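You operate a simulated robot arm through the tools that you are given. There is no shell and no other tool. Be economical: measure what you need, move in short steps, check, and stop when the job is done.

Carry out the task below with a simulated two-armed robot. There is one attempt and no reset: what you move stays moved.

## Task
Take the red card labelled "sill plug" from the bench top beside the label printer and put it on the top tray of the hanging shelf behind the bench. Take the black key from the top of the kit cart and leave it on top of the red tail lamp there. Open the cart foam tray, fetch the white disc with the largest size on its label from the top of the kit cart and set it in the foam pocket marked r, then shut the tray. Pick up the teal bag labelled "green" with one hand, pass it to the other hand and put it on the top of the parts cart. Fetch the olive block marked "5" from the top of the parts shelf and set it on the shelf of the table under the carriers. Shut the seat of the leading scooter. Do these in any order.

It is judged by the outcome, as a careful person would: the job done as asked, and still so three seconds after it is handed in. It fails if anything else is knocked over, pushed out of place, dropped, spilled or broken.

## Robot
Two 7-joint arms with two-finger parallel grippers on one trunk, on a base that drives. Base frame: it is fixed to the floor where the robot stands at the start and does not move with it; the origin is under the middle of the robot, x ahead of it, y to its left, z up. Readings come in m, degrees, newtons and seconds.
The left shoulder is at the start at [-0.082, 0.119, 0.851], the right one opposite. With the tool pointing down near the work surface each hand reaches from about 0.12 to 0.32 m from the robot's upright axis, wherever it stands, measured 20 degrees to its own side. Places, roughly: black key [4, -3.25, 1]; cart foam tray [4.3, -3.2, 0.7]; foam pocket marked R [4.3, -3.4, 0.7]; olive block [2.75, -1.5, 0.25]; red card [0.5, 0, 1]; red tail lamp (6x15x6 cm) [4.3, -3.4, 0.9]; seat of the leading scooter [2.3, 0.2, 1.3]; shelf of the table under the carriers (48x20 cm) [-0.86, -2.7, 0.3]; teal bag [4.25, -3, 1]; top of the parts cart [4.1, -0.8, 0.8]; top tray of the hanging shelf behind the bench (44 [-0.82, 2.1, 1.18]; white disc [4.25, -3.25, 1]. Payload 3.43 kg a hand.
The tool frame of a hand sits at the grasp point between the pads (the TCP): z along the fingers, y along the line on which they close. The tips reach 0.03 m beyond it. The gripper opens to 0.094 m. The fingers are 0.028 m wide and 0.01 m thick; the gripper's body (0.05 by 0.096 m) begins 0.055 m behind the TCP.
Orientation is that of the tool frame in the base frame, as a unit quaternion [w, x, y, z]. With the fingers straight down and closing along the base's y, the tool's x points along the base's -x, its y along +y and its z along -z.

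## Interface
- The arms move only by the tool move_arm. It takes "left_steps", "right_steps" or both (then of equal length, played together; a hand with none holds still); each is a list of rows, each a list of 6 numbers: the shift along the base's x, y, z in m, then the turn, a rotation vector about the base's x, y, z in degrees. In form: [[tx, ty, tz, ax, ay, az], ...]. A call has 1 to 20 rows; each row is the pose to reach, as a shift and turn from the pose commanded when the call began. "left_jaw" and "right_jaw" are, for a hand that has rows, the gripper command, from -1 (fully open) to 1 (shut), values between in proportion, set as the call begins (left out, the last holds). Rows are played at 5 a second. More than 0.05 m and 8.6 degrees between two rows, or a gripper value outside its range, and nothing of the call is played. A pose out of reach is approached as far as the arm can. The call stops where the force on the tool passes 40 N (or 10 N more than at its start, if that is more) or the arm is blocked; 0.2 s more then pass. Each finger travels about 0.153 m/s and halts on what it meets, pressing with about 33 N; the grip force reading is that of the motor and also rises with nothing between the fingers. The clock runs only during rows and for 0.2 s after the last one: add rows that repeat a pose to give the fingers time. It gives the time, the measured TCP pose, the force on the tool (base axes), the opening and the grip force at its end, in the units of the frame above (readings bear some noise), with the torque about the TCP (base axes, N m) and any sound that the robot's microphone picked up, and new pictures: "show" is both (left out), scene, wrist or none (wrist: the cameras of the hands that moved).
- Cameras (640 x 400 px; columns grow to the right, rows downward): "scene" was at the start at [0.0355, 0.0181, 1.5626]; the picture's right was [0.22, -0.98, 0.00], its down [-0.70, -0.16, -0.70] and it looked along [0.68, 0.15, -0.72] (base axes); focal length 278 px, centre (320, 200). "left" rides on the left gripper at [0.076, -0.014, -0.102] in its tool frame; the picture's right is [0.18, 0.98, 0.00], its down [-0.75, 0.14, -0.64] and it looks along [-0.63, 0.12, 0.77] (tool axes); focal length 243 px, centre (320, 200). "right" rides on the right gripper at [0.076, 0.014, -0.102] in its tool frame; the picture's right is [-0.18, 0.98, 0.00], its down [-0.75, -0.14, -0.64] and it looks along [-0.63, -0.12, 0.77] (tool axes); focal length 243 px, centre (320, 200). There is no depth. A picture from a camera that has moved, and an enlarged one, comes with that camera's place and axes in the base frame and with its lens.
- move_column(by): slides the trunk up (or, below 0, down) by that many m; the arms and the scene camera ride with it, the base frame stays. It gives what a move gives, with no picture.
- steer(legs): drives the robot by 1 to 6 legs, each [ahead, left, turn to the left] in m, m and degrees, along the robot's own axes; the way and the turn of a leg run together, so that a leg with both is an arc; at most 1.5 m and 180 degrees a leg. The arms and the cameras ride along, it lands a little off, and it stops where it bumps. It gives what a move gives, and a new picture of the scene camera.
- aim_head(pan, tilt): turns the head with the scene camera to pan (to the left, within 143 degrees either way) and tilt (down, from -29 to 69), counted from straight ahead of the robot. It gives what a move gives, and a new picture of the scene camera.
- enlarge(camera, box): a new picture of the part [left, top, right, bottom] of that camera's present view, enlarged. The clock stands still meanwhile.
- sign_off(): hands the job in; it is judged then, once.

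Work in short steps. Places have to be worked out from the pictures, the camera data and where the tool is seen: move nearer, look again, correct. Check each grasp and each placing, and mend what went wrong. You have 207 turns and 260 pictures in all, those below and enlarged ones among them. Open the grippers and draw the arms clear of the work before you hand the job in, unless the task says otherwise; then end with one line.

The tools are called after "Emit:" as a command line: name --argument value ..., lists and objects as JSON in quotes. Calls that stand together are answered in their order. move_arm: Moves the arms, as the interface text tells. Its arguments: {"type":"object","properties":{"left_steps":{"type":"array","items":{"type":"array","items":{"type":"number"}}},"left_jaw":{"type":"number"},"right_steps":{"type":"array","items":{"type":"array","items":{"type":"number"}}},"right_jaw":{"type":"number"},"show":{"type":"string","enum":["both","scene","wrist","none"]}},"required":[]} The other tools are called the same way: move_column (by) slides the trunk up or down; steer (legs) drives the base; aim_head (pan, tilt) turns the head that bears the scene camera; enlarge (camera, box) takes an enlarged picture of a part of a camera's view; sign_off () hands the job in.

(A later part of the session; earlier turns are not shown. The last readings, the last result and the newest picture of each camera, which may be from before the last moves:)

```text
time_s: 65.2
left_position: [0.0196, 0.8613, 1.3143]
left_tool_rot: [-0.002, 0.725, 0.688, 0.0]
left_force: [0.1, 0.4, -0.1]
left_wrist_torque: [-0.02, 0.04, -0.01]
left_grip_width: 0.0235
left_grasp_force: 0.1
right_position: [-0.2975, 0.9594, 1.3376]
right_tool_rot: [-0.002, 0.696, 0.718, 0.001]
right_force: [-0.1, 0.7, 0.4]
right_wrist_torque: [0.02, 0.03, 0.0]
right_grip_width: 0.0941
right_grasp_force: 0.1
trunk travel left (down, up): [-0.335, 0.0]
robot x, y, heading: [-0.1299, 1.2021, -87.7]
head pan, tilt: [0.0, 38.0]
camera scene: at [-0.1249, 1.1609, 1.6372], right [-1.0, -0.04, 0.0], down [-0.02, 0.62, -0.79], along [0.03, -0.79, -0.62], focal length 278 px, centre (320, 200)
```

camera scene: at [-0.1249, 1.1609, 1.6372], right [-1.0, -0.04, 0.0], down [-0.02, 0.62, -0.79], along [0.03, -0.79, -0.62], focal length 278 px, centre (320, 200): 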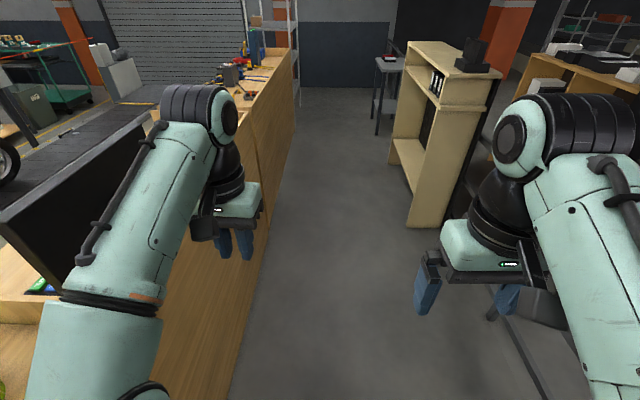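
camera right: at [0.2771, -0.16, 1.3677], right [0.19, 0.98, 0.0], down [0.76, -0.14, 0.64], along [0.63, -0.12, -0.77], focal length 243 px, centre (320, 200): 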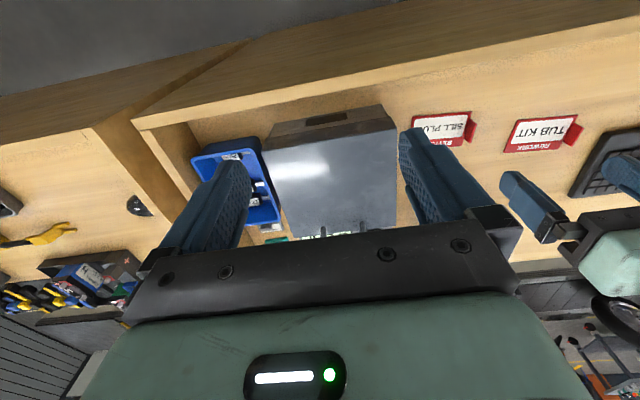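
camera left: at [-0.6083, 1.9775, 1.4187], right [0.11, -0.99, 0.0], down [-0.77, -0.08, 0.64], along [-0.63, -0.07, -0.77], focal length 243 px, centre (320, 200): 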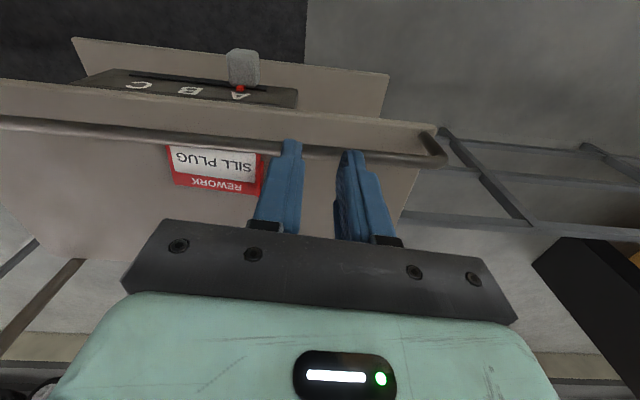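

The aisle is clear from x ≈ −0.75 to 0.43. I drive down it about 2.5 m and look left for a way past the bench end.

Emit:
steer --legs '[[0, 0, -2.3], [1.5, 0, 0], [0.9, 0, 0]]'

Emit:
aim_head --pan 60 --tilt 20

```text
time_s: 77.3
left_position: [0.0205, -1.5336, 1.315]
left_tool_rot: [-0.001, 0.737, 0.676, 0.001]
left_force: [-0.6, 0.7, 1.3]
left_wrist_torque: [-0.01, 0.01, -0.01]
left_grip_width: 0.0234
left_grasp_force: 0.0
right_position: [-0.2923, -1.4262, 1.3382]
right_tool_rot: [-0.003, 0.708, 0.706, 0.0]
right_force: [0.8, -1.0, 0.9]
right_wrist_torque: [0.0, -0.01, -0.01]
right_grip_width: 0.0939
right_grasp_force: 0.0
trunk travel left (down, up): [-0.335, 0.0]
robot x, y, heading: [-0.1151, -1.1887, -90.1]
head pan, tilt: [0.0, 38.0]
camera scene: at [-0.1127, -1.2296, 1.6371], right [-1.0, 0.0, 0.0], down [0.0, 0.62, -0.79], along [0.0, -0.79, -0.62], focal length 278 px, centre (320, 200)
```

scene: 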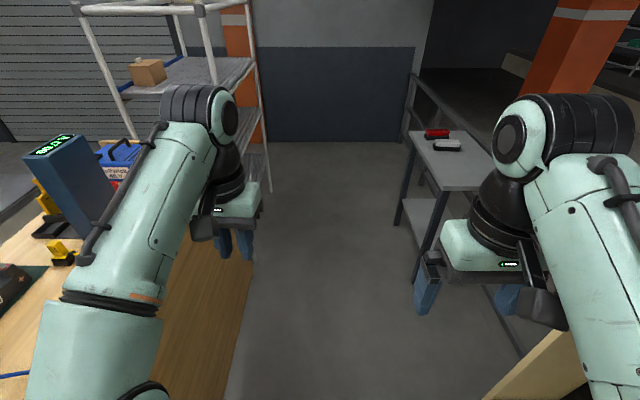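

```text
time_s: 78.6
left_position: [0.0215, -1.5342, 1.3145]
left_tool_rot: [-0.002, 0.737, 0.676, 0.001]
left_force: [-0.7, 0.5, -0.2]
left_wrist_torque: [0.0, 0.02, 0.01]
left_grip_width: 0.0237
left_grasp_force: 0.2
right_position: [-0.2923, -1.4262, 1.3371]
right_tool_rot: [-0.002, 0.708, 0.707, 0.0]
right_force: [0.2, 0.5, -0.2]
right_wrist_torque: [0.0, 0.01, 0.01]
right_grip_width: 0.0938
right_grasp_force: 0.0
trunk travel left (down, up): [-0.335, 0.0]
robot x, y, heading: [-0.1113, -1.1868, -89.9]
head pan, tilt: [60.0, 20.0]
camera scene: at [-0.0321, -1.1901, 1.6656], right [-0.5, -0.87, 0.0], down [-0.3, 0.17, -0.94], along [0.81, -0.47, -0.34], focal length 278 px, centre (320, 200)
```

scene: 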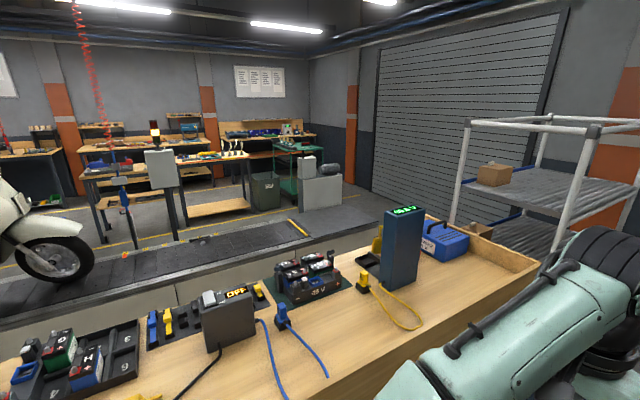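

The table under the carriers is ahead on the right; the way to the carts seems to be round the white shelf's far end near y ≈ −4. I drive there in two legs and look.

Emit:
steer --legs '[[1.4, 0, 0], [1.3, 0, 0]]'

Emit:
aim_head --pan 100 --tilt 20

```text
time_s: 91.7
left_position: [0.0852, -4.2152, 1.3144]
left_tool_rot: [-0.002, 0.723, 0.691, 0.001]
left_force: [0.1, -1.0, -0.2]
left_wrist_torque: [0.01, -0.03, -0.01]
left_grip_width: 0.0235
left_grasp_force: 0.1
right_position: [-0.2303, -4.122, 1.3383]
right_tool_rot: [-0.003, 0.693, 0.721, 0.0]
right_force: [0.0, -0.2, -1.2]
right_wrist_torque: [-0.01, 0.0, -0.01]
right_grip_width: 0.0942
right_grasp_force: 0.1
trunk travel left (down, up): [-0.335, 0.0]
robot x, y, heading: [-0.0605, -3.8796, -87.3]
head pan, tilt: [60.0, 20.0]
camera scene: at [0.0191, -3.8745, 1.6655], right [-0.46, -0.89, 0.0], down [-0.3, 0.16, -0.94], along [0.83, -0.43, -0.34], focal length 278 px, centre (320, 200)
```

scene: 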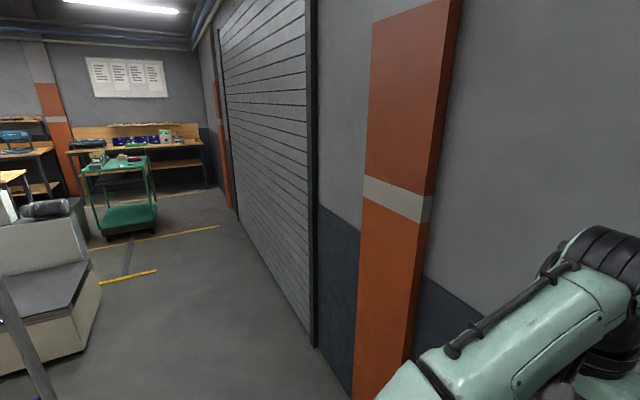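

```text
time_s: 92.8
left_position: [0.0863, -4.2162, 1.3152]
left_tool_rot: [-0.001, 0.723, 0.691, 0.001]
left_force: [0.0, 0.5, -0.1]
left_wrist_torque: [-0.02, -0.01, 0.02]
left_grip_width: 0.0238
left_grasp_force: 0.0
right_position: [-0.2307, -4.1223, 1.3387]
right_tool_rot: [-0.002, 0.693, 0.721, -0.001]
right_force: [-0.6, -0.8, -0.7]
right_wrist_torque: [-0.03, -0.02, 0.03]
right_grip_width: 0.0943
right_grasp_force: 0.1
trunk travel left (down, up): [-0.335, 0.0]
robot x, y, heading: [-0.0639, -3.8763, -87.7]
head pan, tilt: [100.0, 20.0]
camera scene: at [0.0275, -3.8116, 1.6656], right [0.22, -0.98, 0.0], down [-0.33, -0.07, -0.94], along [0.92, 0.2, -0.34], focal length 278 px, centre (320, 200)
```

scene: 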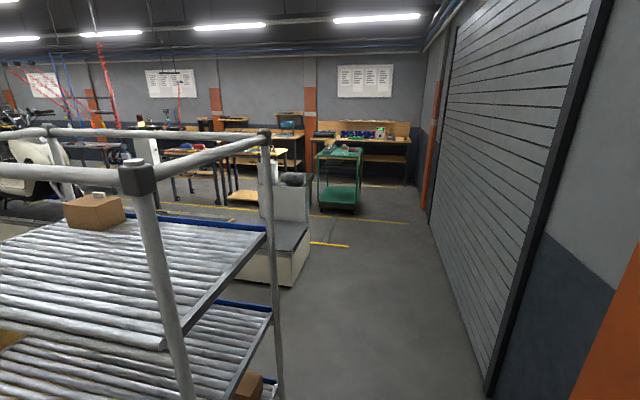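

The corridor along the shutter is clear (y −3.45…−4.5) and the green kit cart stands ahead. I turn to face +x and drive toward it.

Emit:
steer --legs '[[0.08, 0, 0], [0, 0, 87.7], [1.5, 0, 0], [0.8, 0, 0]]'

Emit:
aim_head --pan 10 --tilt 20

```text
time_s: 108.2
left_position: [2.5567, -3.9511, 1.3141]
left_tool_rot: [-0.001, 0.068, 0.998, -0.001]
left_force: [0.1, 0.0, -0.5]
left_wrist_torque: [0.0, 0.01, 0.02]
left_grip_width: 0.0237
left_grasp_force: 0.0
right_position: [2.4343, -4.2571, 1.338]
right_tool_rot: [-0.001, 0.025, 1.0, -0.002]
right_force: [0.1, 0.1, 0.5]
right_wrist_torque: [-0.01, 0.0, -0.02]
right_grip_width: 0.094
right_grasp_force: 0.0
trunk travel left (down, up): [-0.335, 0.0]
robot x, y, heading: [2.2041, -4.0658, -2.8]
head pan, tilt: [100.0, 20.0]
camera scene: at [2.1505, -3.9738, 1.6655], right [0.99, 0.13, 0.0], down [0.04, -0.34, -0.94], along [-0.12, 0.93, -0.34], focal length 278 px, centre (320, 200)
```

scene: 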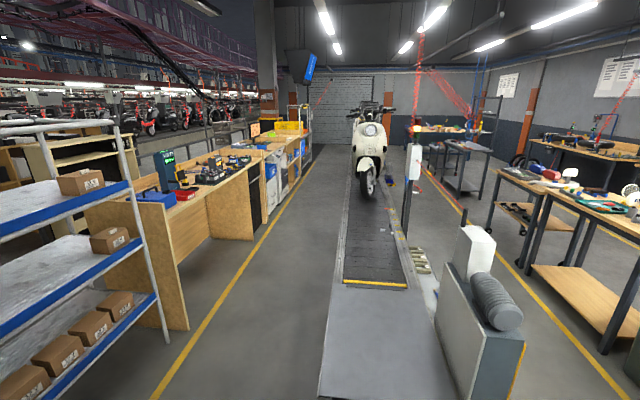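

```text
time_s: 109.9
left_position: [2.5576, -3.9507, 1.3148]
left_tool_rot: [-0.002, 0.068, 0.998, 0.0]
left_force: [0.5, 0.4, 0.9]
left_wrist_torque: [-0.03, -0.05, 0.03]
left_grip_width: 0.0235
left_grasp_force: 0.0
right_position: [2.4357, -4.2597, 1.3382]
right_tool_rot: [-0.001, 0.026, 1.0, -0.001]
right_force: [-0.3, 0.0, 0.2]
right_wrist_torque: [-0.01, 0.05, -0.01]
right_grip_width: 0.0939
right_grasp_force: 0.1
trunk travel left (down, up): [-0.335, 0.0]
robot x, y, heading: [2.205, -4.0736, -2.6]
head pan, tilt: [10.0, 20.0]
camera scene: at [2.255, -4.0542, 1.6656], right [0.13, -0.99, 0.0], down [-0.34, -0.04, -0.94], along [0.93, 0.12, -0.34], focal length 278 px, centre (320, 200)
```

scene: 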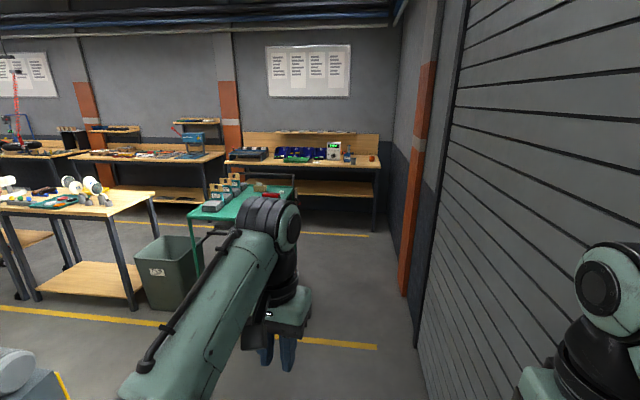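

The map is clearer: the kit cart is ahead-left. I go 0.8 m closer and look at the cart.

Emit:
steer --legs '[[0.9, 0.1, 2.6]]'

Emit:
aim_head --pan 40 --tilt 30

```text
time_s: 114.6
left_position: [3.4555, -3.8573, 1.3146]
left_tool_rot: [-0.002, 0.045, 0.999, 0.001]
left_force: [-0.3, -0.9, 0.2]
left_wrist_torque: [0.01, -0.01, -0.01]
left_grip_width: 0.0235
left_grasp_force: 0.1
right_position: [3.3466, -4.1695, 1.338]
right_tool_rot: [-0.001, 0.001, 1.0, -0.002]
right_force: [0.3, -0.8, -0.4]
right_wrist_torque: [-0.02, 0.0, 0.0]
right_grip_width: 0.0939
right_grasp_force: 0.1
trunk travel left (down, up): [-0.335, 0.0]
robot x, y, heading: [3.1105, -3.9873, 0.1]
head pan, tilt: [10.0, 20.0]
camera scene: at [3.1571, -3.9738, 1.6655], right [0.17, -0.98, 0.0], down [-0.34, -0.06, -0.94], along [0.93, 0.16, -0.34], focal length 278 px, centre (320, 200)
```

scene: 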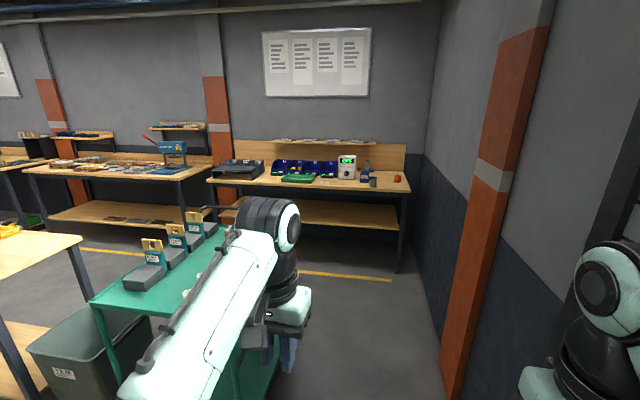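

```text
time_s: 115.6
left_position: [3.4544, -3.8567, 1.315]
left_tool_rot: [-0.002, 0.045, 0.999, 0.0]
left_force: [0.4, -0.6, -0.4]
left_wrist_torque: [0.01, 0.03, -0.01]
left_grip_width: 0.0234
left_grasp_force: 0.0
right_position: [3.3463, -4.1702, 1.3379]
right_tool_rot: [0.0, 0.001, 1.0, -0.003]
right_force: [-0.6, -0.3, 0.1]
right_wrist_torque: [0.03, -0.02, 0.01]
right_grip_width: 0.0941
right_grasp_force: 0.0
trunk travel left (down, up): [-0.335, 0.0]
robot x, y, heading: [3.11, -3.9905, -0.0]
head pan, tilt: [40.0, 30.0]
camera scene: at [3.1349, -3.9319, 1.6495], right [0.64, -0.77, 0.0], down [-0.38, -0.32, -0.87], along [0.66, 0.56, -0.5], focal length 278 px, centre (320, 200)
```

scene: 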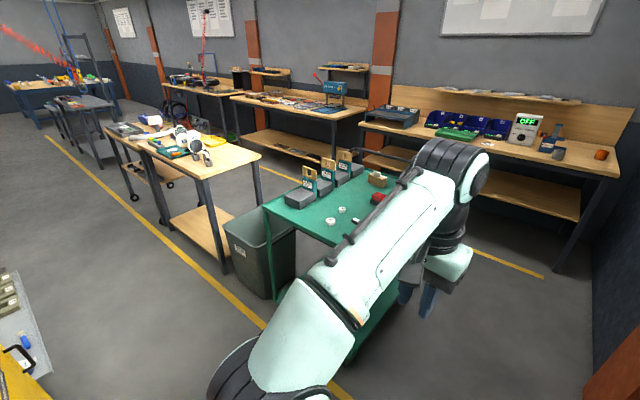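

The cart top spans roughly x 3.85–4.5, y −3.0 to −3.5. My arm hides part of it, so I slide left to face its near side and look.

Emit:
steer --legs '[[0, 0.65, 0]]'

Emit:
aim_head --pan 0 --tilt 35

```text
time_s: 121.8
left_position: [3.4523, -3.1973, 1.3154]
left_tool_rot: [-0.001, 0.04, 0.999, 0.0]
left_force: [-0.7, -0.5, -0.1]
left_wrist_torque: [-0.01, 0.01, -0.04]
left_grip_width: 0.0235
left_grasp_force: 0.0
right_position: [3.3457, -3.5103, 1.3399]
right_tool_rot: [-0.001, -0.002, 1.0, -0.002]
right_force: [-0.3, 1.0, 0.1]
right_wrist_torque: [-0.03, 0.01, 0.03]
right_grip_width: 0.0941
right_grasp_force: 0.1
trunk travel left (down, up): [-0.335, 0.0]
robot x, y, heading: [3.1061, -3.3369, 0.6]
head pan, tilt: [40.0, 30.0]
camera scene: at [3.1323, -3.2739, 1.6495], right [0.65, -0.76, 0.0], down [-0.38, -0.32, -0.87], along [0.66, 0.56, -0.5], focal length 278 px, centre (320, 200)
```

scene: 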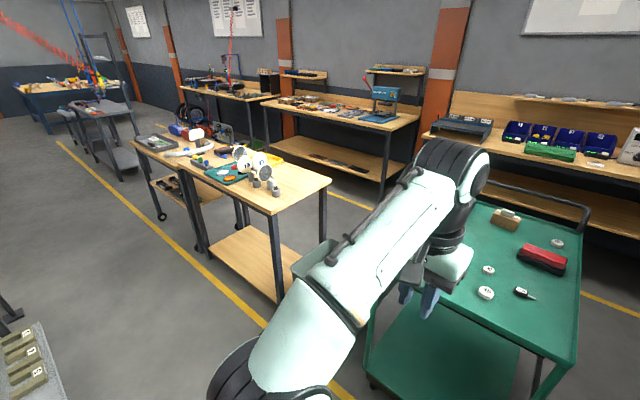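

```text
time_s: 122.9
left_position: [3.4515, -3.1967, 1.3141]
left_tool_rot: [-0.001, 0.041, 0.999, 0.0]
left_force: [-0.6, -1.0, -0.8]
left_wrist_torque: [0.03, 0.0, 0.0]
left_grip_width: 0.0238
left_grasp_force: 0.0
right_position: [3.3459, -3.5097, 1.3378]
right_tool_rot: [0.0, -0.002, 1.0, -0.002]
right_force: [-0.1, 0.6, 0.8]
right_wrist_torque: [0.0, 0.0, -0.01]
right_grip_width: 0.0938
right_grasp_force: 0.1
trunk travel left (down, up): [-0.335, 0.0]
robot x, y, heading: [3.1069, -3.3336, 0.2]
head pan, tilt: [0.0, 35.0]
camera scene: at [3.1514, -3.3317, 1.6417], right [0.01, -1.0, 0.0], down [-0.57, 0.0, -0.82], along [0.82, 0.01, -0.57], focal length 278 px, centre (320, 200)
```

scene: 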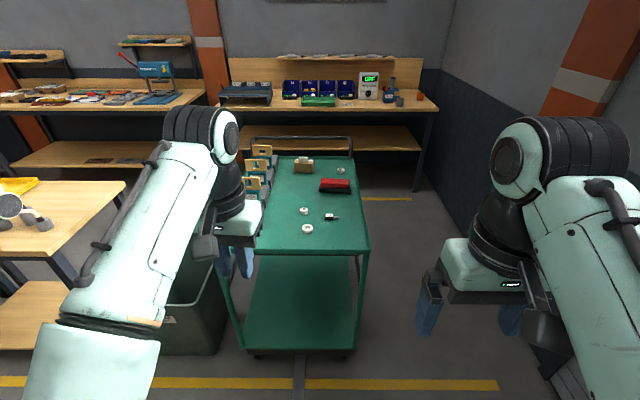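

Emit:
enlarge --camera "scene" --box '[200, 130, 400, 260]'

Emit:
enlarge --camera "scene" --box '[220, 230, 400, 360]'

```text
3.08 times, centred on (300, 195) of scene
camera zoom: at [3.1514, -3.3317, 1.6417], right [0.01, -1.0, 0.0], down [-0.57, 0.0, -0.82], along [0.82, 0.01, -0.57], focal length 856 px, centre (382, 215)
```

zoom: 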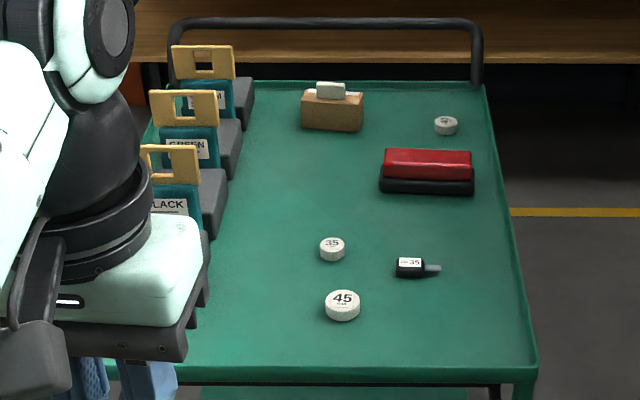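

```text
3.08 times, centred on (310, 295) of scene
camera zoom: at [3.1514, -3.3317, 1.6417], right [0.01, -1.0, 0.0], down [-0.57, 0.0, -0.82], along [0.82, 0.01, -0.57], focal length 856 px, centre (351, -92)
```

zoom: 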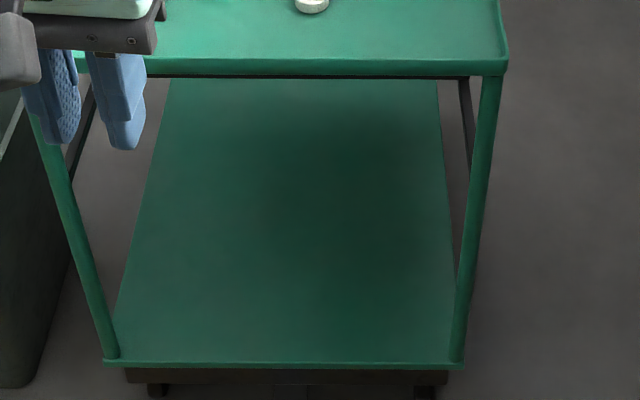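

On the cart: discs 45, 35 and one more by the lamp, the key, the lamp, and three bags along the left edge. I draw the left hand aside and look from the right to find the foam tray.

Emit:
move_arm --left_steps '[[-0.03, 0.03, -0.03, 0, 0, 0], [-0.06, 0.07, -0.06, 0, 0, 0], [-0.09, 0.11, -0.09, 0, 0, 0], [-0.12, 0.15, -0.12, 0, 0, 0], [-0.14, 0.18, -0.15, 0, 0, 0]]' --show "none"

Emit:
steer --legs '[[0, -0.62, 0], [0.2, 0, 0]]'

Emit:
aim_head --pan 38 --tilt 35

```text
refused: row 1 steps farther than a row can; nothing moved
```

```text
time_s: 129.9
left_position: [3.6504, -3.8126, 1.3149]
left_tool_rot: [-0.002, 0.041, 0.999, 0.0]
left_force: [-0.1, 0.3, 0.1]
left_wrist_torque: [0.06, -0.03, 0.0]
left_grip_width: 0.0237
left_grasp_force: 0.1
right_position: [3.5443, -4.127, 1.339]
right_tool_rot: [-0.001, -0.001, 1.0, -0.002]
right_force: [0.7, 0.4, 0.4]
right_wrist_torque: [0.03, 0.01, 0.03]
right_grip_width: 0.0939
right_grasp_force: 0.0
trunk travel left (down, up): [-0.335, 0.0]
robot x, y, heading: [3.3062, -3.948, 0.3]
head pan, tilt: [0.0, 35.0]
camera scene: at [3.3494, -3.9473, 1.6415], right [0.01, -1.0, 0.0], down [-0.57, 0.0, -0.82], along [0.82, 0.0, -0.57], focal length 278 px, centre (320, 200)
```

scene: 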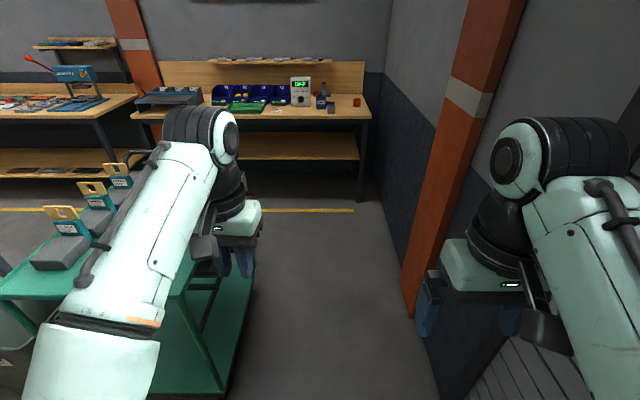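

```text
time_s: 131.0
left_position: [3.6492, -3.8119, 1.315]
left_tool_rot: [-0.001, 0.042, 0.999, 0.0]
left_force: [-0.7, -0.2, 1.1]
left_wrist_torque: [-0.03, 0.0, -0.02]
left_grip_width: 0.0234
left_grasp_force: 0.0
right_position: [3.5436, -4.1264, 1.3386]
right_tool_rot: [-0.001, 0.0, 1.0, -0.002]
right_force: [0.0, 0.2, 0.9]
right_wrist_torque: [0.01, -0.01, 0.01]
right_grip_width: 0.0943
right_grasp_force: 0.2
trunk travel left (down, up): [-0.335, 0.0]
robot x, y, heading: [3.3074, -3.9475, 0.6]
head pan, tilt: [38.0, 35.0]
camera scene: at [3.3311, -3.8932, 1.6417], right [0.62, -0.79, 0.0], down [-0.45, -0.35, -0.82], along [0.64, 0.51, -0.57], focal length 278 px, centre (320, 200)
```

scene: 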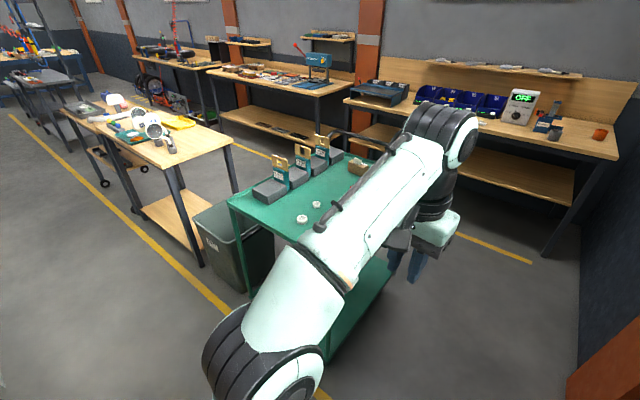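

Emit:
move_arm --left_steps '[[-0.025, 0.028, -0.028, 0, 0, 0], [-0.05, 0.056, -0.056, 0, 0, 0], [-0.075, 0.084, -0.084, 0, 0, 0], [-0.1, 0.112, -0.112, 0, 0, 0], [-0.12, 0.14, -0.14, 0, 0, 0], [-0.13, 0.17, -0.17, 0, 0, 0]]' --show "scene"

```text
time_s: 132.4
left_position: [3.5217, -3.6437, 1.1423]
left_tool_rot: [-0.002, 0.042, 0.999, 0.0]
left_force: [0.4, 0.2, -0.1]
left_wrist_torque: [-0.05, 0.01, 0.01]
left_grip_width: 0.0234
left_grasp_force: 0.0
right_position: [3.5448, -4.1262, 1.3391]
right_tool_rot: [-0.001, -0.001, 1.0, -0.002]
right_force: [-0.4, 0.9, 0.0]
right_wrist_torque: [-0.01, 0.02, 0.0]
right_grip_width: 0.0939
right_grasp_force: 0.0
trunk travel left (down, up): [-0.335, 0.0]
robot x, y, heading: [3.3064, -3.946, 0.4]
head pan, tilt: [38.0, 35.0]
camera scene: at [3.331, -3.8925, 1.6417], right [0.62, -0.78, 0.0], down [-0.45, -0.36, -0.82], along [0.64, 0.51, -0.57], focal length 278 px, centre (320, 200)
```

scene: 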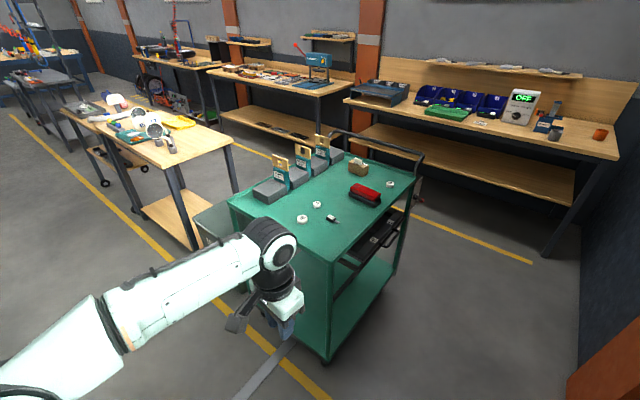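

Now the drawer-like foam tray is visible below the top on the cart's −y side. I zoom in.

Emit:
enlarge --camera "scene" --box '[280, 140, 440, 250]'

Emit:
enlarge --camera "scene" --box '[320, 195, 420, 275]'

```text
3.64 times, centred on (360, 195) of scene
camera zoom: at [3.331, -3.8925, 1.6417], right [0.62, -0.78, 0.0], down [-0.45, -0.36, -0.82], along [0.64, 0.51, -0.57], focal length 1012 px, centre (174, 218)
```

zoom: 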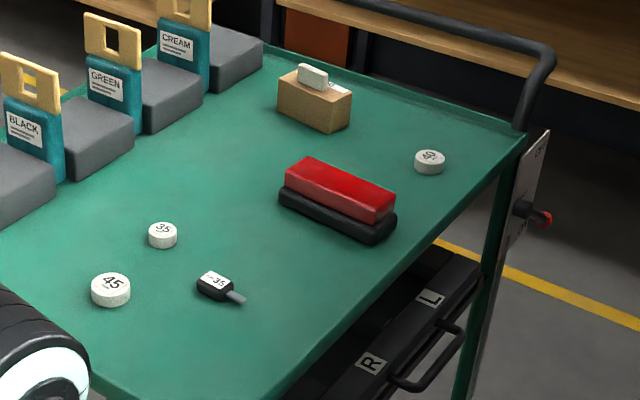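

```text
5.00 times, centred on (370, 235) of scene
camera zoom: at [3.331, -3.8925, 1.6417], right [0.62, -0.78, 0.0], down [-0.45, -0.36, -0.82], along [0.64, 0.51, -0.57], focal length 1392 px, centre (70, 25)
```

zoom: 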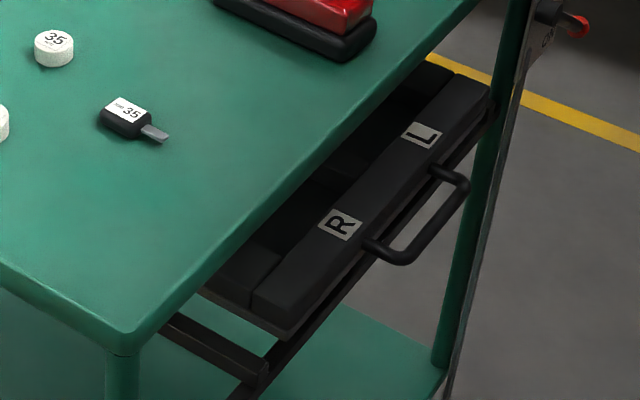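

The tray pulls out toward −y, with its D-handle near [4.32, −3.55, 0.72] and R on the −x side. I check the third disc's label.

Emit:
enlarge --camera "scene" --box '[374, 172, 406, 192]'

Emit:
aim_head --pan 38 --tilt 69

```text
16.00 times, centred on (390, 182) of scene
camera zoom: at [3.331, -3.8925, 1.6417], right [0.62, -0.78, 0.0], down [-0.45, -0.36, -0.82], along [0.64, 0.51, -0.57], focal length 4453 px, centre (-800, 488)
```

zoom: 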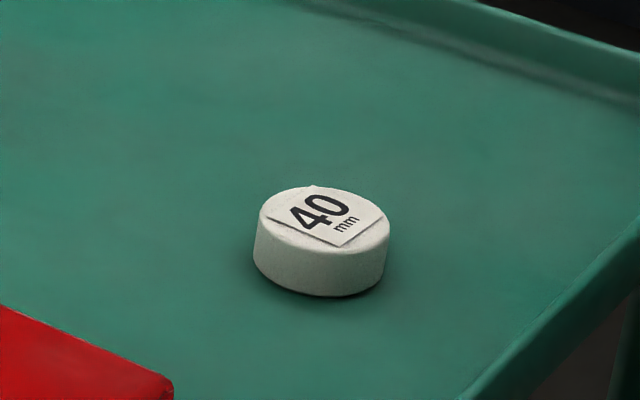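

```text
time_s: 133.3
left_position: [3.5231, -3.6442, 1.1449]
left_tool_rot: [-0.002, 0.041, 0.999, 0.0]
left_force: [1.0, 0.5, 0.0]
left_wrist_torque: [0.0, 0.0, 0.04]
left_grip_width: 0.0238
left_grasp_force: 0.0
right_position: [3.544, -4.126, 1.3376]
right_tool_rot: [-0.001, -0.001, 1.0, -0.001]
right_force: [0.4, 0.2, 0.2]
right_wrist_torque: [0.01, 0.03, -0.03]
right_grip_width: 0.094
right_grasp_force: 0.1
trunk travel left (down, up): [-0.335, 0.0]
robot x, y, heading: [3.3076, -3.9461, 0.3]
head pan, tilt: [38.0, 68.8]
camera scene: at [3.306, -3.913, 1.5981], right [0.62, -0.78, 0.0], down [-0.73, -0.58, -0.36], along [0.28, 0.22, -0.93], focal length 278 px, centre (320, 200)
```

scene: 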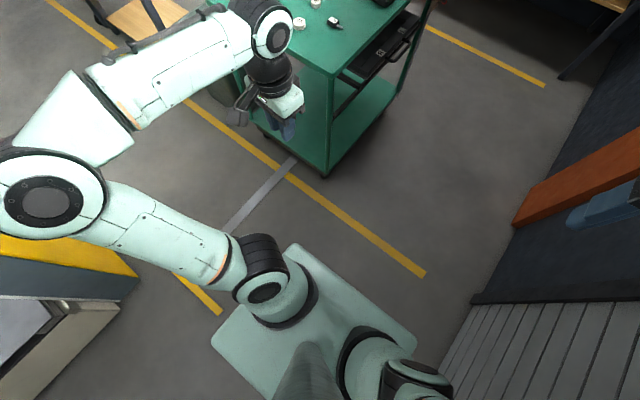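

The largest is 45 mm. I drive to about (3.85, −4.0) and turn 30° left, so the tray and cart top lie before the left hand.

Emit:
steer --legs '[[0.5, -0.06, 0], [0, 0, 30]]'

Emit:
aim_head --pan 20 --tilt 45

```text
time_s: 137.8
left_position: [3.8471, -3.6307, 1.1444]
left_tool_rot: [-0.002, -0.222, 0.975, -0.001]
left_force: [-0.6, -0.2, -0.3]
left_wrist_torque: [-0.01, -0.01, -0.03]
left_grip_width: 0.0233
left_grasp_force: 0.0
right_position: [4.1108, -4.0345, 1.338]
right_tool_rot: [0.0, -0.264, 0.965, -0.002]
right_force: [-0.2, -0.4, 0.4]
right_wrist_torque: [-0.01, 0.0, 0.0]
right_grip_width: 0.0941
right_grasp_force: 0.1
trunk travel left (down, up): [-0.335, 0.0]
robot x, y, heading: [3.8151, -4.0052, 30.9]
head pan, tilt: [38.0, 68.8]
camera scene: at [3.7983, -3.9722, 1.5981], right [0.93, -0.36, 0.0], down [-0.34, -0.87, -0.36], along [0.13, 0.34, -0.93], focal length 278 px, centre (320, 200)
```

scene: 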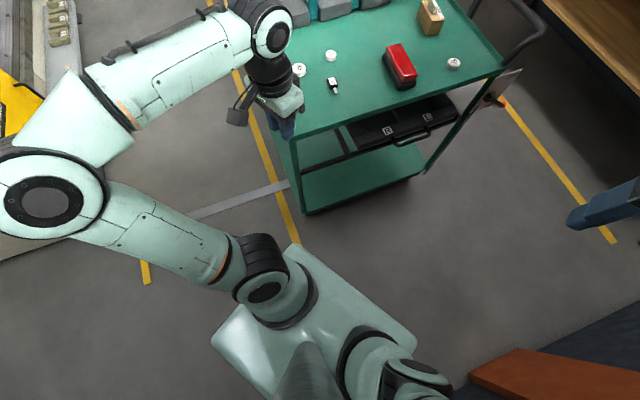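

```text
time_s: 138.7
left_position: [3.8498, -3.6311, 1.1438]
left_tool_rot: [-0.001, -0.221, 0.975, 0.0]
left_force: [-0.1, -0.1, -0.6]
left_wrist_torque: [0.06, 0.03, -0.02]
left_grip_width: 0.0236
left_grasp_force: 0.1
right_position: [4.1109, -4.0347, 1.3386]
right_tool_rot: [-0.001, -0.263, 0.965, -0.003]
right_force: [0.1, 0.4, -0.1]
right_wrist_torque: [-0.03, -0.02, -0.04]
right_grip_width: 0.0938
right_grasp_force: 0.1
trunk travel left (down, up): [-0.335, 0.0]
robot x, y, heading: [3.8164, -4.0012, 30.9]
head pan, tilt: [20.0, 45.0]
camera scene: at [3.8294, -3.9613, 1.6269], right [0.78, -0.63, 0.0], down [-0.45, -0.55, -0.71], along [0.45, 0.55, -0.71], focal length 278 px, centre (320, 200)
```

scene: 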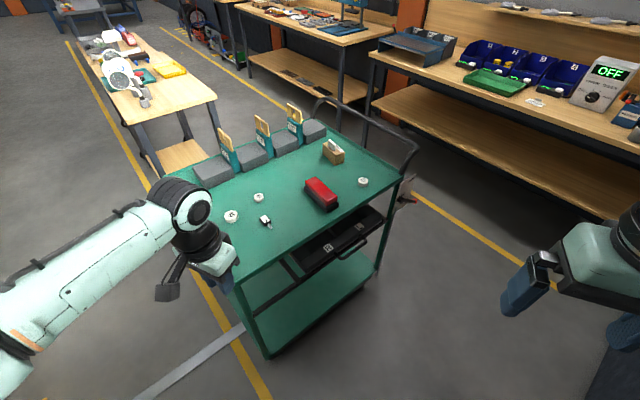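

Emit:
enlarge --camera "scene" --box '[280, 180, 420, 290]'

```text
3.64 times, centred on (350, 235) of scene
camera zoom: at [3.8294, -3.9613, 1.6269], right [0.78, -0.63, 0.0], down [-0.45, -0.55, -0.71], along [0.45, 0.55, -0.71], focal length 1012 px, centre (211, 73)
```

zoom: 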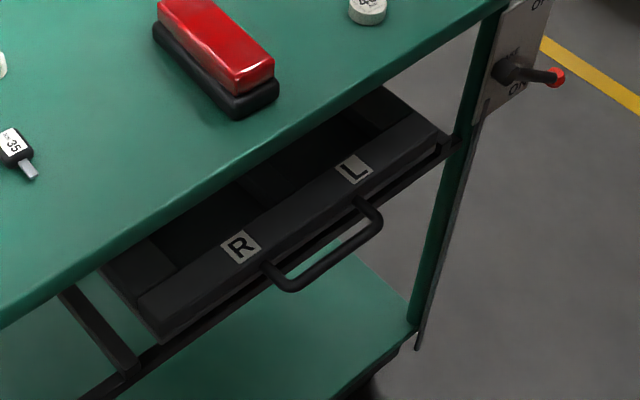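

Triangulated: handle bar x 4.27–4.41, y ≈ −3.547, z ≈ 0.704, about 3 cm proud of the tray front. I shift the base a little nearer, then bring the left hand low beside the cart, squared to the base axes.

Emit:
steer --legs '[[0.1, -0.085, 0]]'

Emit:
move_arm --left_steps '[[0.01, -0.03, -0.02, 0, 0, -4], [0.03, -0.06, -0.04, 0, 0, -8], [0.06, -0.08, -0.06, 0, 0, -12], [0.09, -0.1, -0.08, 0, 0, -16], [0.12, -0.11, -0.11, 0, 0, -20], [0.15, -0.12, -0.14, 0, 0, -25.6], [0.18, -0.12, -0.17, 0, 0, -25.6]]' --left_jaw -0.5

```text
time_s: 140.1
left_position: [3.9772, -3.6515, 1.144]
left_tool_rot: [-0.002, -0.222, 0.975, 0.0]
left_force: [0.6, -0.1, 0.1]
left_wrist_torque: [-0.02, -0.01, -0.02]
left_grip_width: 0.0234
left_grasp_force: 0.1
right_position: [4.2405, -4.0548, 1.339]
right_tool_rot: [0.0, -0.265, 0.964, -0.002]
right_force: [-0.4, -1.0, -0.1]
right_wrist_torque: [0.0, 0.01, 0.0]
right_grip_width: 0.0939
right_grasp_force: 0.0
trunk travel left (down, up): [-0.335, 0.0]
robot x, y, heading: [3.9447, -4.0231, 30.6]
head pan, tilt: [20.0, 45.0]
camera scene: at [3.9577, -3.9826, 1.6267], right [0.78, -0.63, 0.0], down [-0.45, -0.55, -0.71], along [0.45, 0.55, -0.71], focal length 278 px, centre (320, 200)
```

scene: 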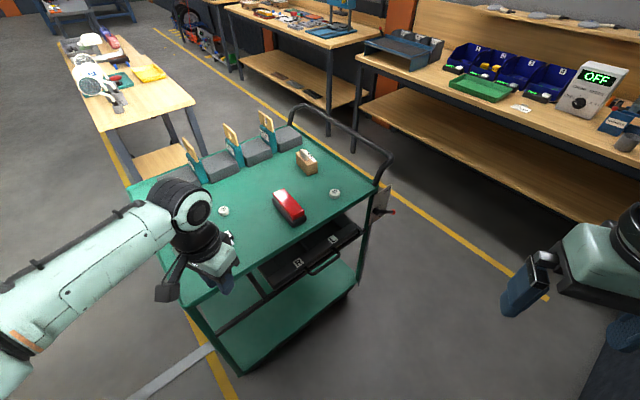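

```text
time_s: 141.7
left_position: [4.1558, -3.7719, 0.9755]
left_tool_rot: [-0.002, -0.001, 1.0, 0.001]
left_force: [-0.1, -0.2, -0.4]
left_wrist_torque: [0.0, -0.02, 0.01]
left_grip_width: 0.0704
left_grasp_force: 0.0
right_position: [4.241, -4.0564, 1.3397]
right_tool_rot: [-0.001, -0.265, 0.964, -0.003]
right_force: [0.6, -0.5, -0.4]
right_wrist_torque: [-0.01, -0.01, 0.0]
right_grip_width: 0.0941
right_grasp_force: 0.2
trunk travel left (down, up): [-0.335, 0.0]
robot x, y, heading: [3.9427, -4.0231, 31.0]
head pan, tilt: [20.0, 45.0]
camera scene: at [3.9596, -3.9821, 1.6269], right [0.77, -0.63, 0.0], down [-0.45, -0.55, -0.71], along [0.45, 0.55, -0.71], focal length 278 px, centre (320, 200)
camera left: at [4.0801, -3.7858, 1.0801], right [-0.19, 0.98, 0.0], down [0.76, 0.14, 0.64], along [0.63, 0.12, -0.77], focal length 243 px, centre (320, 200)
```

scene: 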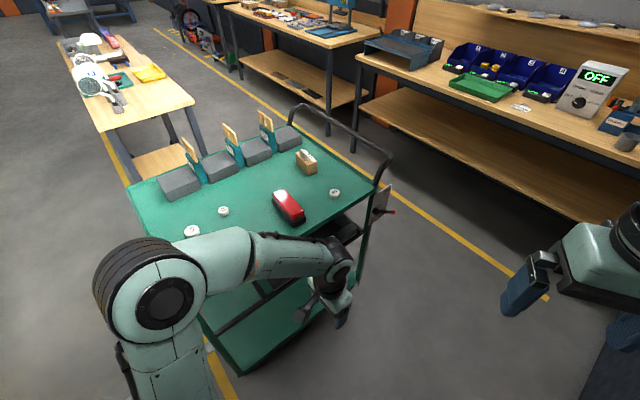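
left: 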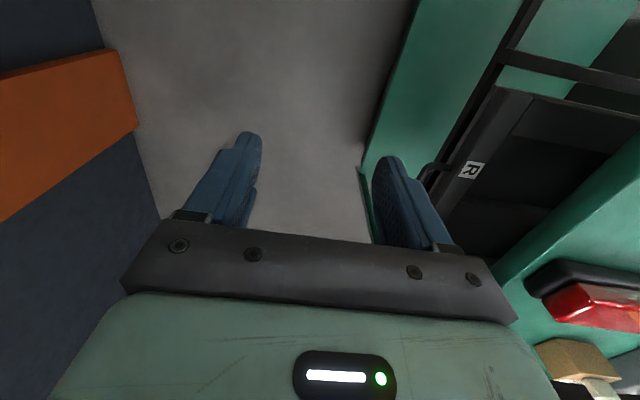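

The left elbow swings toward the cart from this heading, so facing +y will suit better. I raise the hand and turn to face the cart's long side, and take key and disc first.

Emit:
move_arm --left_steps '[[0, 0, 0.05, 0, 0, 0], [0, 0, 0.1, 0, 0, 0], [0, 0, 0.15, 0, 0, 0], [0, 0, 0.2, 0, 0, 0]]' --left_jaw -1 --show "none"

Emit:
steer --legs '[[0, 0, 59], [0.05, -0.07, 0]]'

Emit:
aim_head --pan 0 --tilt 50

```text
time_s: 142.7
left_position: [4.1561, -3.7709, 1.1717]
left_tool_rot: [-0.002, -0.001, 1.0, 0.0]
left_force: [-0.4, 0.1, 0.0]
left_wrist_torque: [0.01, 0.02, 0.0]
left_grip_width: 0.0938
left_grasp_force: 0.0
right_position: [4.24, -4.0552, 1.3396]
right_tool_rot: [-0.001, -0.265, 0.964, -0.002]
right_force: [-0.4, 0.6, 0.1]
right_wrist_torque: [0.0, 0.02, -0.01]
right_grip_width: 0.0941
right_grasp_force: 0.0
trunk travel left (down, up): [-0.335, 0.0]
robot x, y, heading: [3.9449, -4.0222, 30.7]
head pan, tilt: [20.0, 45.0]
```

```text
time_s: 146.6
left_position: [3.9061, -3.6636, 1.1724]
left_tool_rot: [-0.002, -0.493, 0.87, -0.001]
left_force: [-0.1, -0.6, 0.5]
left_wrist_torque: [0.01, -0.03, 0.02]
left_grip_width: 0.094
left_grasp_force: 0.1
right_position: [4.1928, -3.7372, 1.3389]
right_tool_rot: [0.0, -0.705, 0.709, -0.003]
right_force: [-0.2, 0.5, -1.0]
right_wrist_torque: [0.01, 0.0, -0.01]
right_grip_width: 0.0939
right_grasp_force: 0.0
trunk travel left (down, up): [-0.335, 0.0]
robot x, y, heading: [4.0129, -3.9771, 90.0]
head pan, tilt: [20.0, 45.0]
camera scene: at [3.9866, -3.9417, 1.6268], right [0.94, 0.34, 0.0], down [0.24, -0.66, -0.71], along [-0.24, 0.67, -0.71], focal length 278 px, centre (320, 200)
```

scene: 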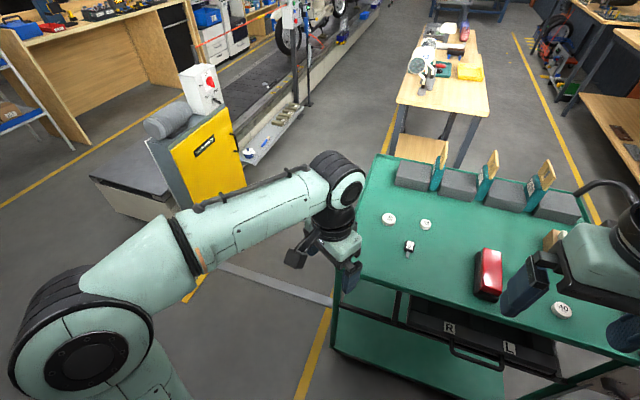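

```text
time_s: 147.4
left_position: [3.9069, -3.6627, 1.1716]
left_tool_rot: [-0.002, -0.493, 0.87, -0.001]
left_force: [0.1, 1.1, -0.2]
left_wrist_torque: [0.0, -0.03, 0.02]
left_grip_width: 0.094
left_grasp_force: 0.0
right_position: [4.1933, -3.738, 1.339]
right_tool_rot: [0.001, -0.705, 0.709, -0.003]
right_force: [0.9, 1.0, -0.2]
right_wrist_torque: [0.01, 0.0, -0.06]
right_grip_width: 0.0939
right_grasp_force: 0.1
trunk travel left (down, up): [-0.335, 0.0]
robot x, y, heading: [4.0127, -3.973, 89.8]
head pan, tilt: [0.0, 50.0]
camera scene: at [4.0145, -3.9407, 1.62], right [1.0, 0.0, 0.0], down [0.0, -0.77, -0.64], along [0.0, 0.64, -0.77], focal length 278 px, centre (320, 200)
```

scene: 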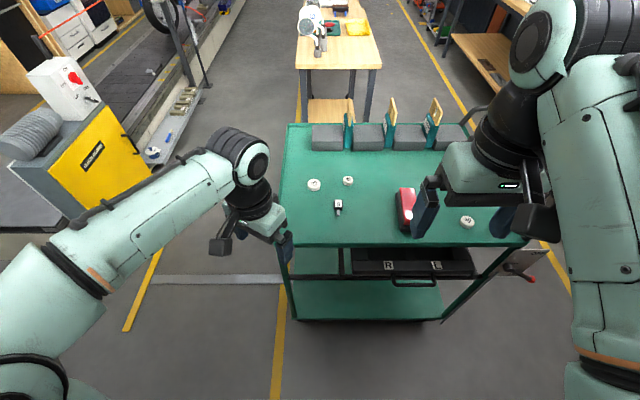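

Emit:
enlarge --camera "scene" --box '[270, 110, 490, 260]'

```text
2.67 times, centred on (380, 185) of scene
camera zoom: at [4.0145, -3.9407, 1.62], right [1.0, 0.0, 0.0], down [0.0, -0.77, -0.64], along [0.0, 0.64, -0.77], focal length 742 px, centre (160, 240)
```

zoom: 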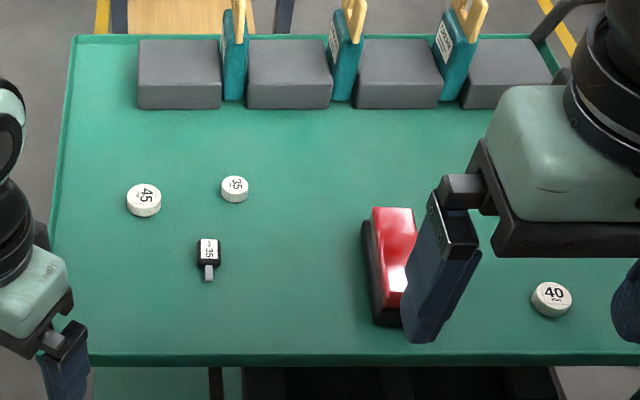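

Heights triangulate to a cart top at z ≈ 0.885; disc 45 at (3.995, −3.271), key body at (4.074, −3.362), lamp centre (4.29, −3.40). I move 7 cm nearer, then bring the right hand above the key.

Emit:
steer --legs '[[0.07, 0, 0]]'

Emit:
move_arm --right_steps '[[-0.02, 0.03, -0.03, 0, 0, 0], [-0.04, 0.06, -0.06, 0, 0, 0], [-0.06, 0.09, -0.09, 0, 0, 0], [-0.08, 0.12, -0.12, 0, 0, 0], [-0.09, 0.15, -0.15, 0, 0, 0], [-0.1, 0.18, -0.18, 0, 0, 0], [-0.11, 0.21, -0.21, 0, 0, 0], [-0.115, 0.24, -0.24, 0, 0, 0], [-0.119, 0.27, -0.27, 0, 0, 0], [-0.119, 0.29, -0.3, 0, 0, 0]]'

```text
time_s: 148.4
left_position: [3.9058, -3.5933, 1.1719]
left_tool_rot: [-0.001, -0.493, 0.87, 0.0]
left_force: [0.1, -0.3, -0.6]
left_wrist_torque: [0.01, 0.0, -0.02]
left_grip_width: 0.0938
left_grasp_force: 0.2
right_position: [4.1931, -3.6696, 1.3387]
right_tool_rot: [0.001, -0.705, 0.709, -0.002]
right_force: [-0.1, 0.3, 0.2]
right_wrist_torque: [-0.03, -0.01, 0.0]
right_grip_width: 0.0942
right_grasp_force: 0.1
trunk travel left (down, up): [-0.335, 0.0]
robot x, y, heading: [4.0169, -3.9005, 89.5]
head pan, tilt: [0.0, 50.0]
camera scene: at [4.015, -3.8721, 1.6197], right [1.0, 0.0, 0.0], down [0.0, -0.77, -0.64], along [0.0, 0.64, -0.77], focal length 278 px, centre (320, 200)
```

scene: 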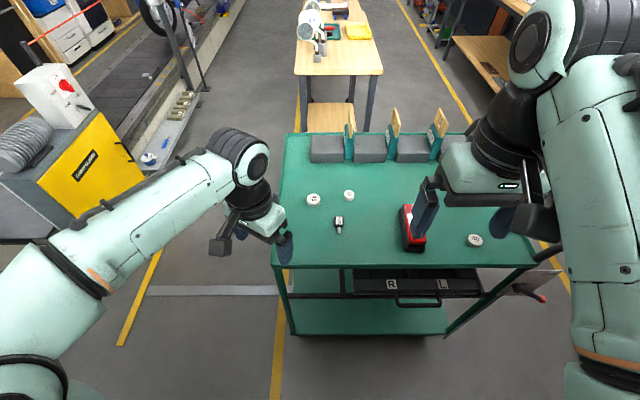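

```text
time_s: 150.7
left_position: [3.9067, -3.5929, 1.1722]
left_tool_rot: [-0.001, -0.493, 0.87, -0.001]
left_force: [0.2, -0.4, 0.1]
left_wrist_torque: [0.03, 0.0, -0.01]
left_grip_width: 0.0942
left_grasp_force: 0.0
right_position: [4.0742, -3.399, 1.0694]
right_tool_rot: [-0.002, 0.708, -0.707, 0.0]
right_force: [0.0, 0.4, 0.4]
right_wrist_torque: [-0.02, 0.0, 0.0]
right_grip_width: 0.0941
right_grasp_force: 0.0
right hand out of reach, approached as far as the arm can: row 9, 10
trunk travel left (down, up): [-0.335, 0.0]
robot x, y, heading: [4.0147, -3.9029, 89.7]
head pan, tilt: [0.0, 50.0]
camera scene: at [4.0148, -3.8718, 1.62], right [1.0, 0.0, 0.0], down [0.0, -0.77, -0.64], along [0.0, 0.64, -0.77], focal length 278 px, centre (320, 200)
camera right: at [4.0587, -3.4757, 1.1715], right [-0.98, 0.18, -0.01], down [0.14, 0.75, 0.65], along [0.12, 0.63, -0.76], focal length 243 px, centre (320, 200)
```

scene: 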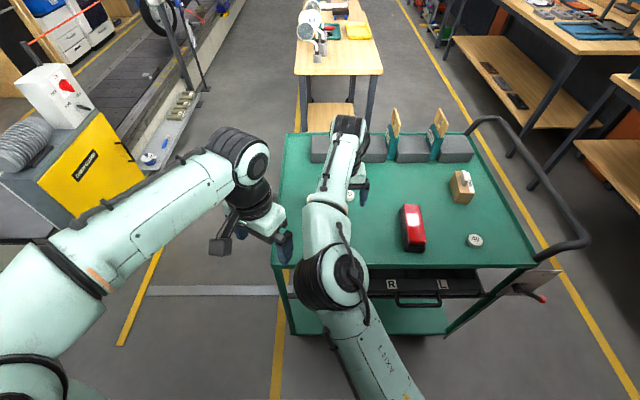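
right: 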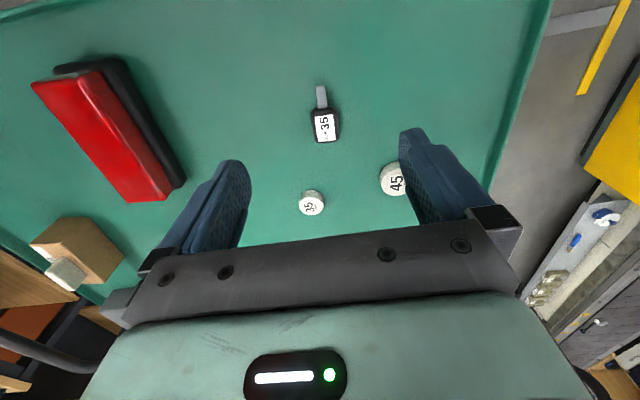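

The right hand is nearly at key position; the wrist view puts the key body at (4.075, −3.360). I lower toward it with the jaw at about 6 cm.

Emit:
move_arm --right_steps '[[0, 0.005, -0.04, 0, 0, 0], [0, 0.015, -0.08, 0, 0, 0], [0, 0.03, -0.11, 0, 0, 0], [0, 0.037, -0.13, 0, 0, 0], [0, 0.037, -0.13, 0, 0, 0]]' --right_jaw -0.3

```text
time_s: 151.8
left_position: [3.9042, -3.5932, 1.1707]
left_tool_rot: [-0.005, -0.495, 0.869, 0.0]
left_force: [-30.4, -3.4, -16.2]
left_wrist_torque: [0.29, 0.51, -0.61]
left_grip_width: 0.0797
left_grasp_force: 0.0
right_position: [4.053, -3.39, 0.9664]
right_tool_rot: [0.002, -0.704, 0.71, -0.001]
right_force: [0.0, -0.2, 0.5]
right_wrist_torque: [0.02, -0.05, 0.02]
right_grip_width: 0.0613
right_grasp_force: 0.1
right hand out of reach, approached as far as the arm can: row 1, 2, 3, 4, 5
trunk travel left (down, up): [-0.335, 0.0]
robot x, y, heading: [4.0124, -3.9059, 89.8]
head pan, tilt: [0.0, 50.0]
camera scene: at [4.0147, -3.8712, 1.62], right [1.0, 0.0, 0.0], down [0.0, -0.77, -0.64], along [0.0, 0.64, -0.77], focal length 278 px, centre (320, 200)
camera right: at [4.0381, -3.4663, 1.0691], right [-0.98, 0.19, 0.0], down [0.14, 0.75, 0.64], along [0.13, 0.63, -0.77], focal length 243 px, centre (320, 200)
```

scene: 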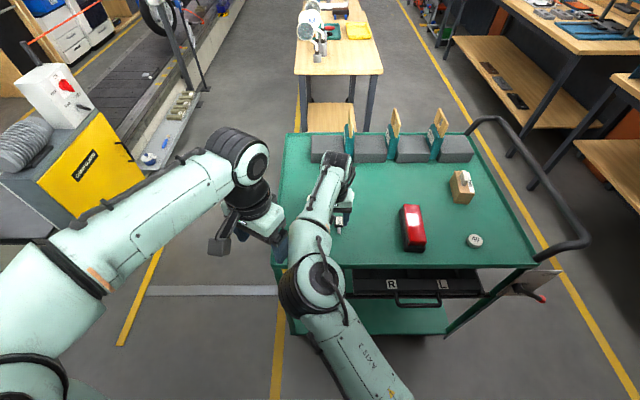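
right: 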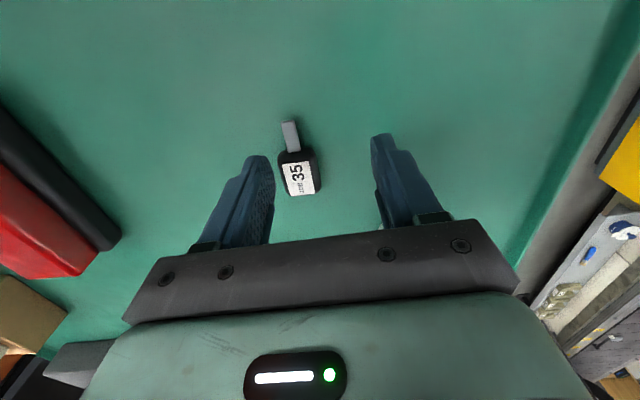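

The right elbow is touching the left hand's finger (−30 N on the left). I move the left hand away to its own side at once.

Emit:
move_arm --left_steps '[[-0.03, -0.02, 0.02, 0, 0, 0], [-0.07, -0.04, 0.03, 0, 0, 0], [-0.11, -0.06, 0.03, 0, 0, 0], [-0.15, -0.08, 0.03, 0, 0, 0]]' --right_steps '[[0.01, -0.01, 0.02, 0, 0, 0], [0.015, -0.01, 0.04, 0, 0, 0], [0.02, -0.01, 0.05, 0, 0, 0], [0.02, -0.01, 0.05, 0, 0, 0]]' --show "scene"

```text
time_s: 152.8
left_position: [3.7562, -3.6724, 1.2016]
left_tool_rot: [-0.002, -0.492, 0.87, -0.001]
left_force: [-1.0, 0.3, 0.9]
left_wrist_torque: [0.02, -0.01, 0.01]
left_grip_width: 0.0942
left_grasp_force: 0.2
right_position: [4.0714, -3.4028, 1.0157]
right_tool_rot: [0.001, -0.706, 0.709, -0.002]
right_force: [-0.6, 0.1, 0.6]
right_wrist_torque: [-0.01, 0.02, 0.02]
right_grip_width: 0.0612
right_grasp_force: 0.0
trunk travel left (down, up): [-0.335, 0.0]
robot x, y, heading: [4.0105, -3.9038, 89.9]
head pan, tilt: [0.0, 50.0]
camera scene: at [4.0141, -3.8721, 1.62], right [1.0, 0.0, 0.0], down [0.0, -0.77, -0.64], along [0.0, 0.64, -0.77], focal length 278 px, centre (320, 200)
```

scene: 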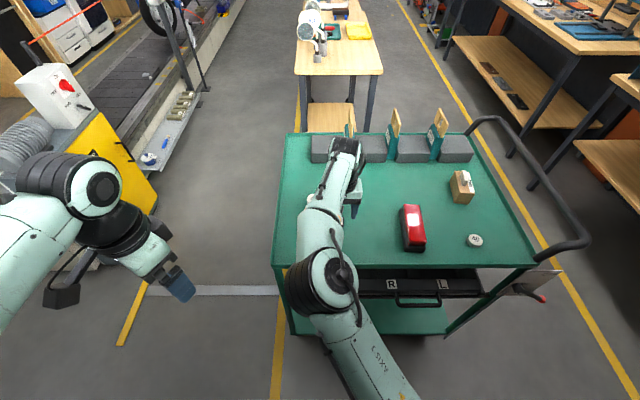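

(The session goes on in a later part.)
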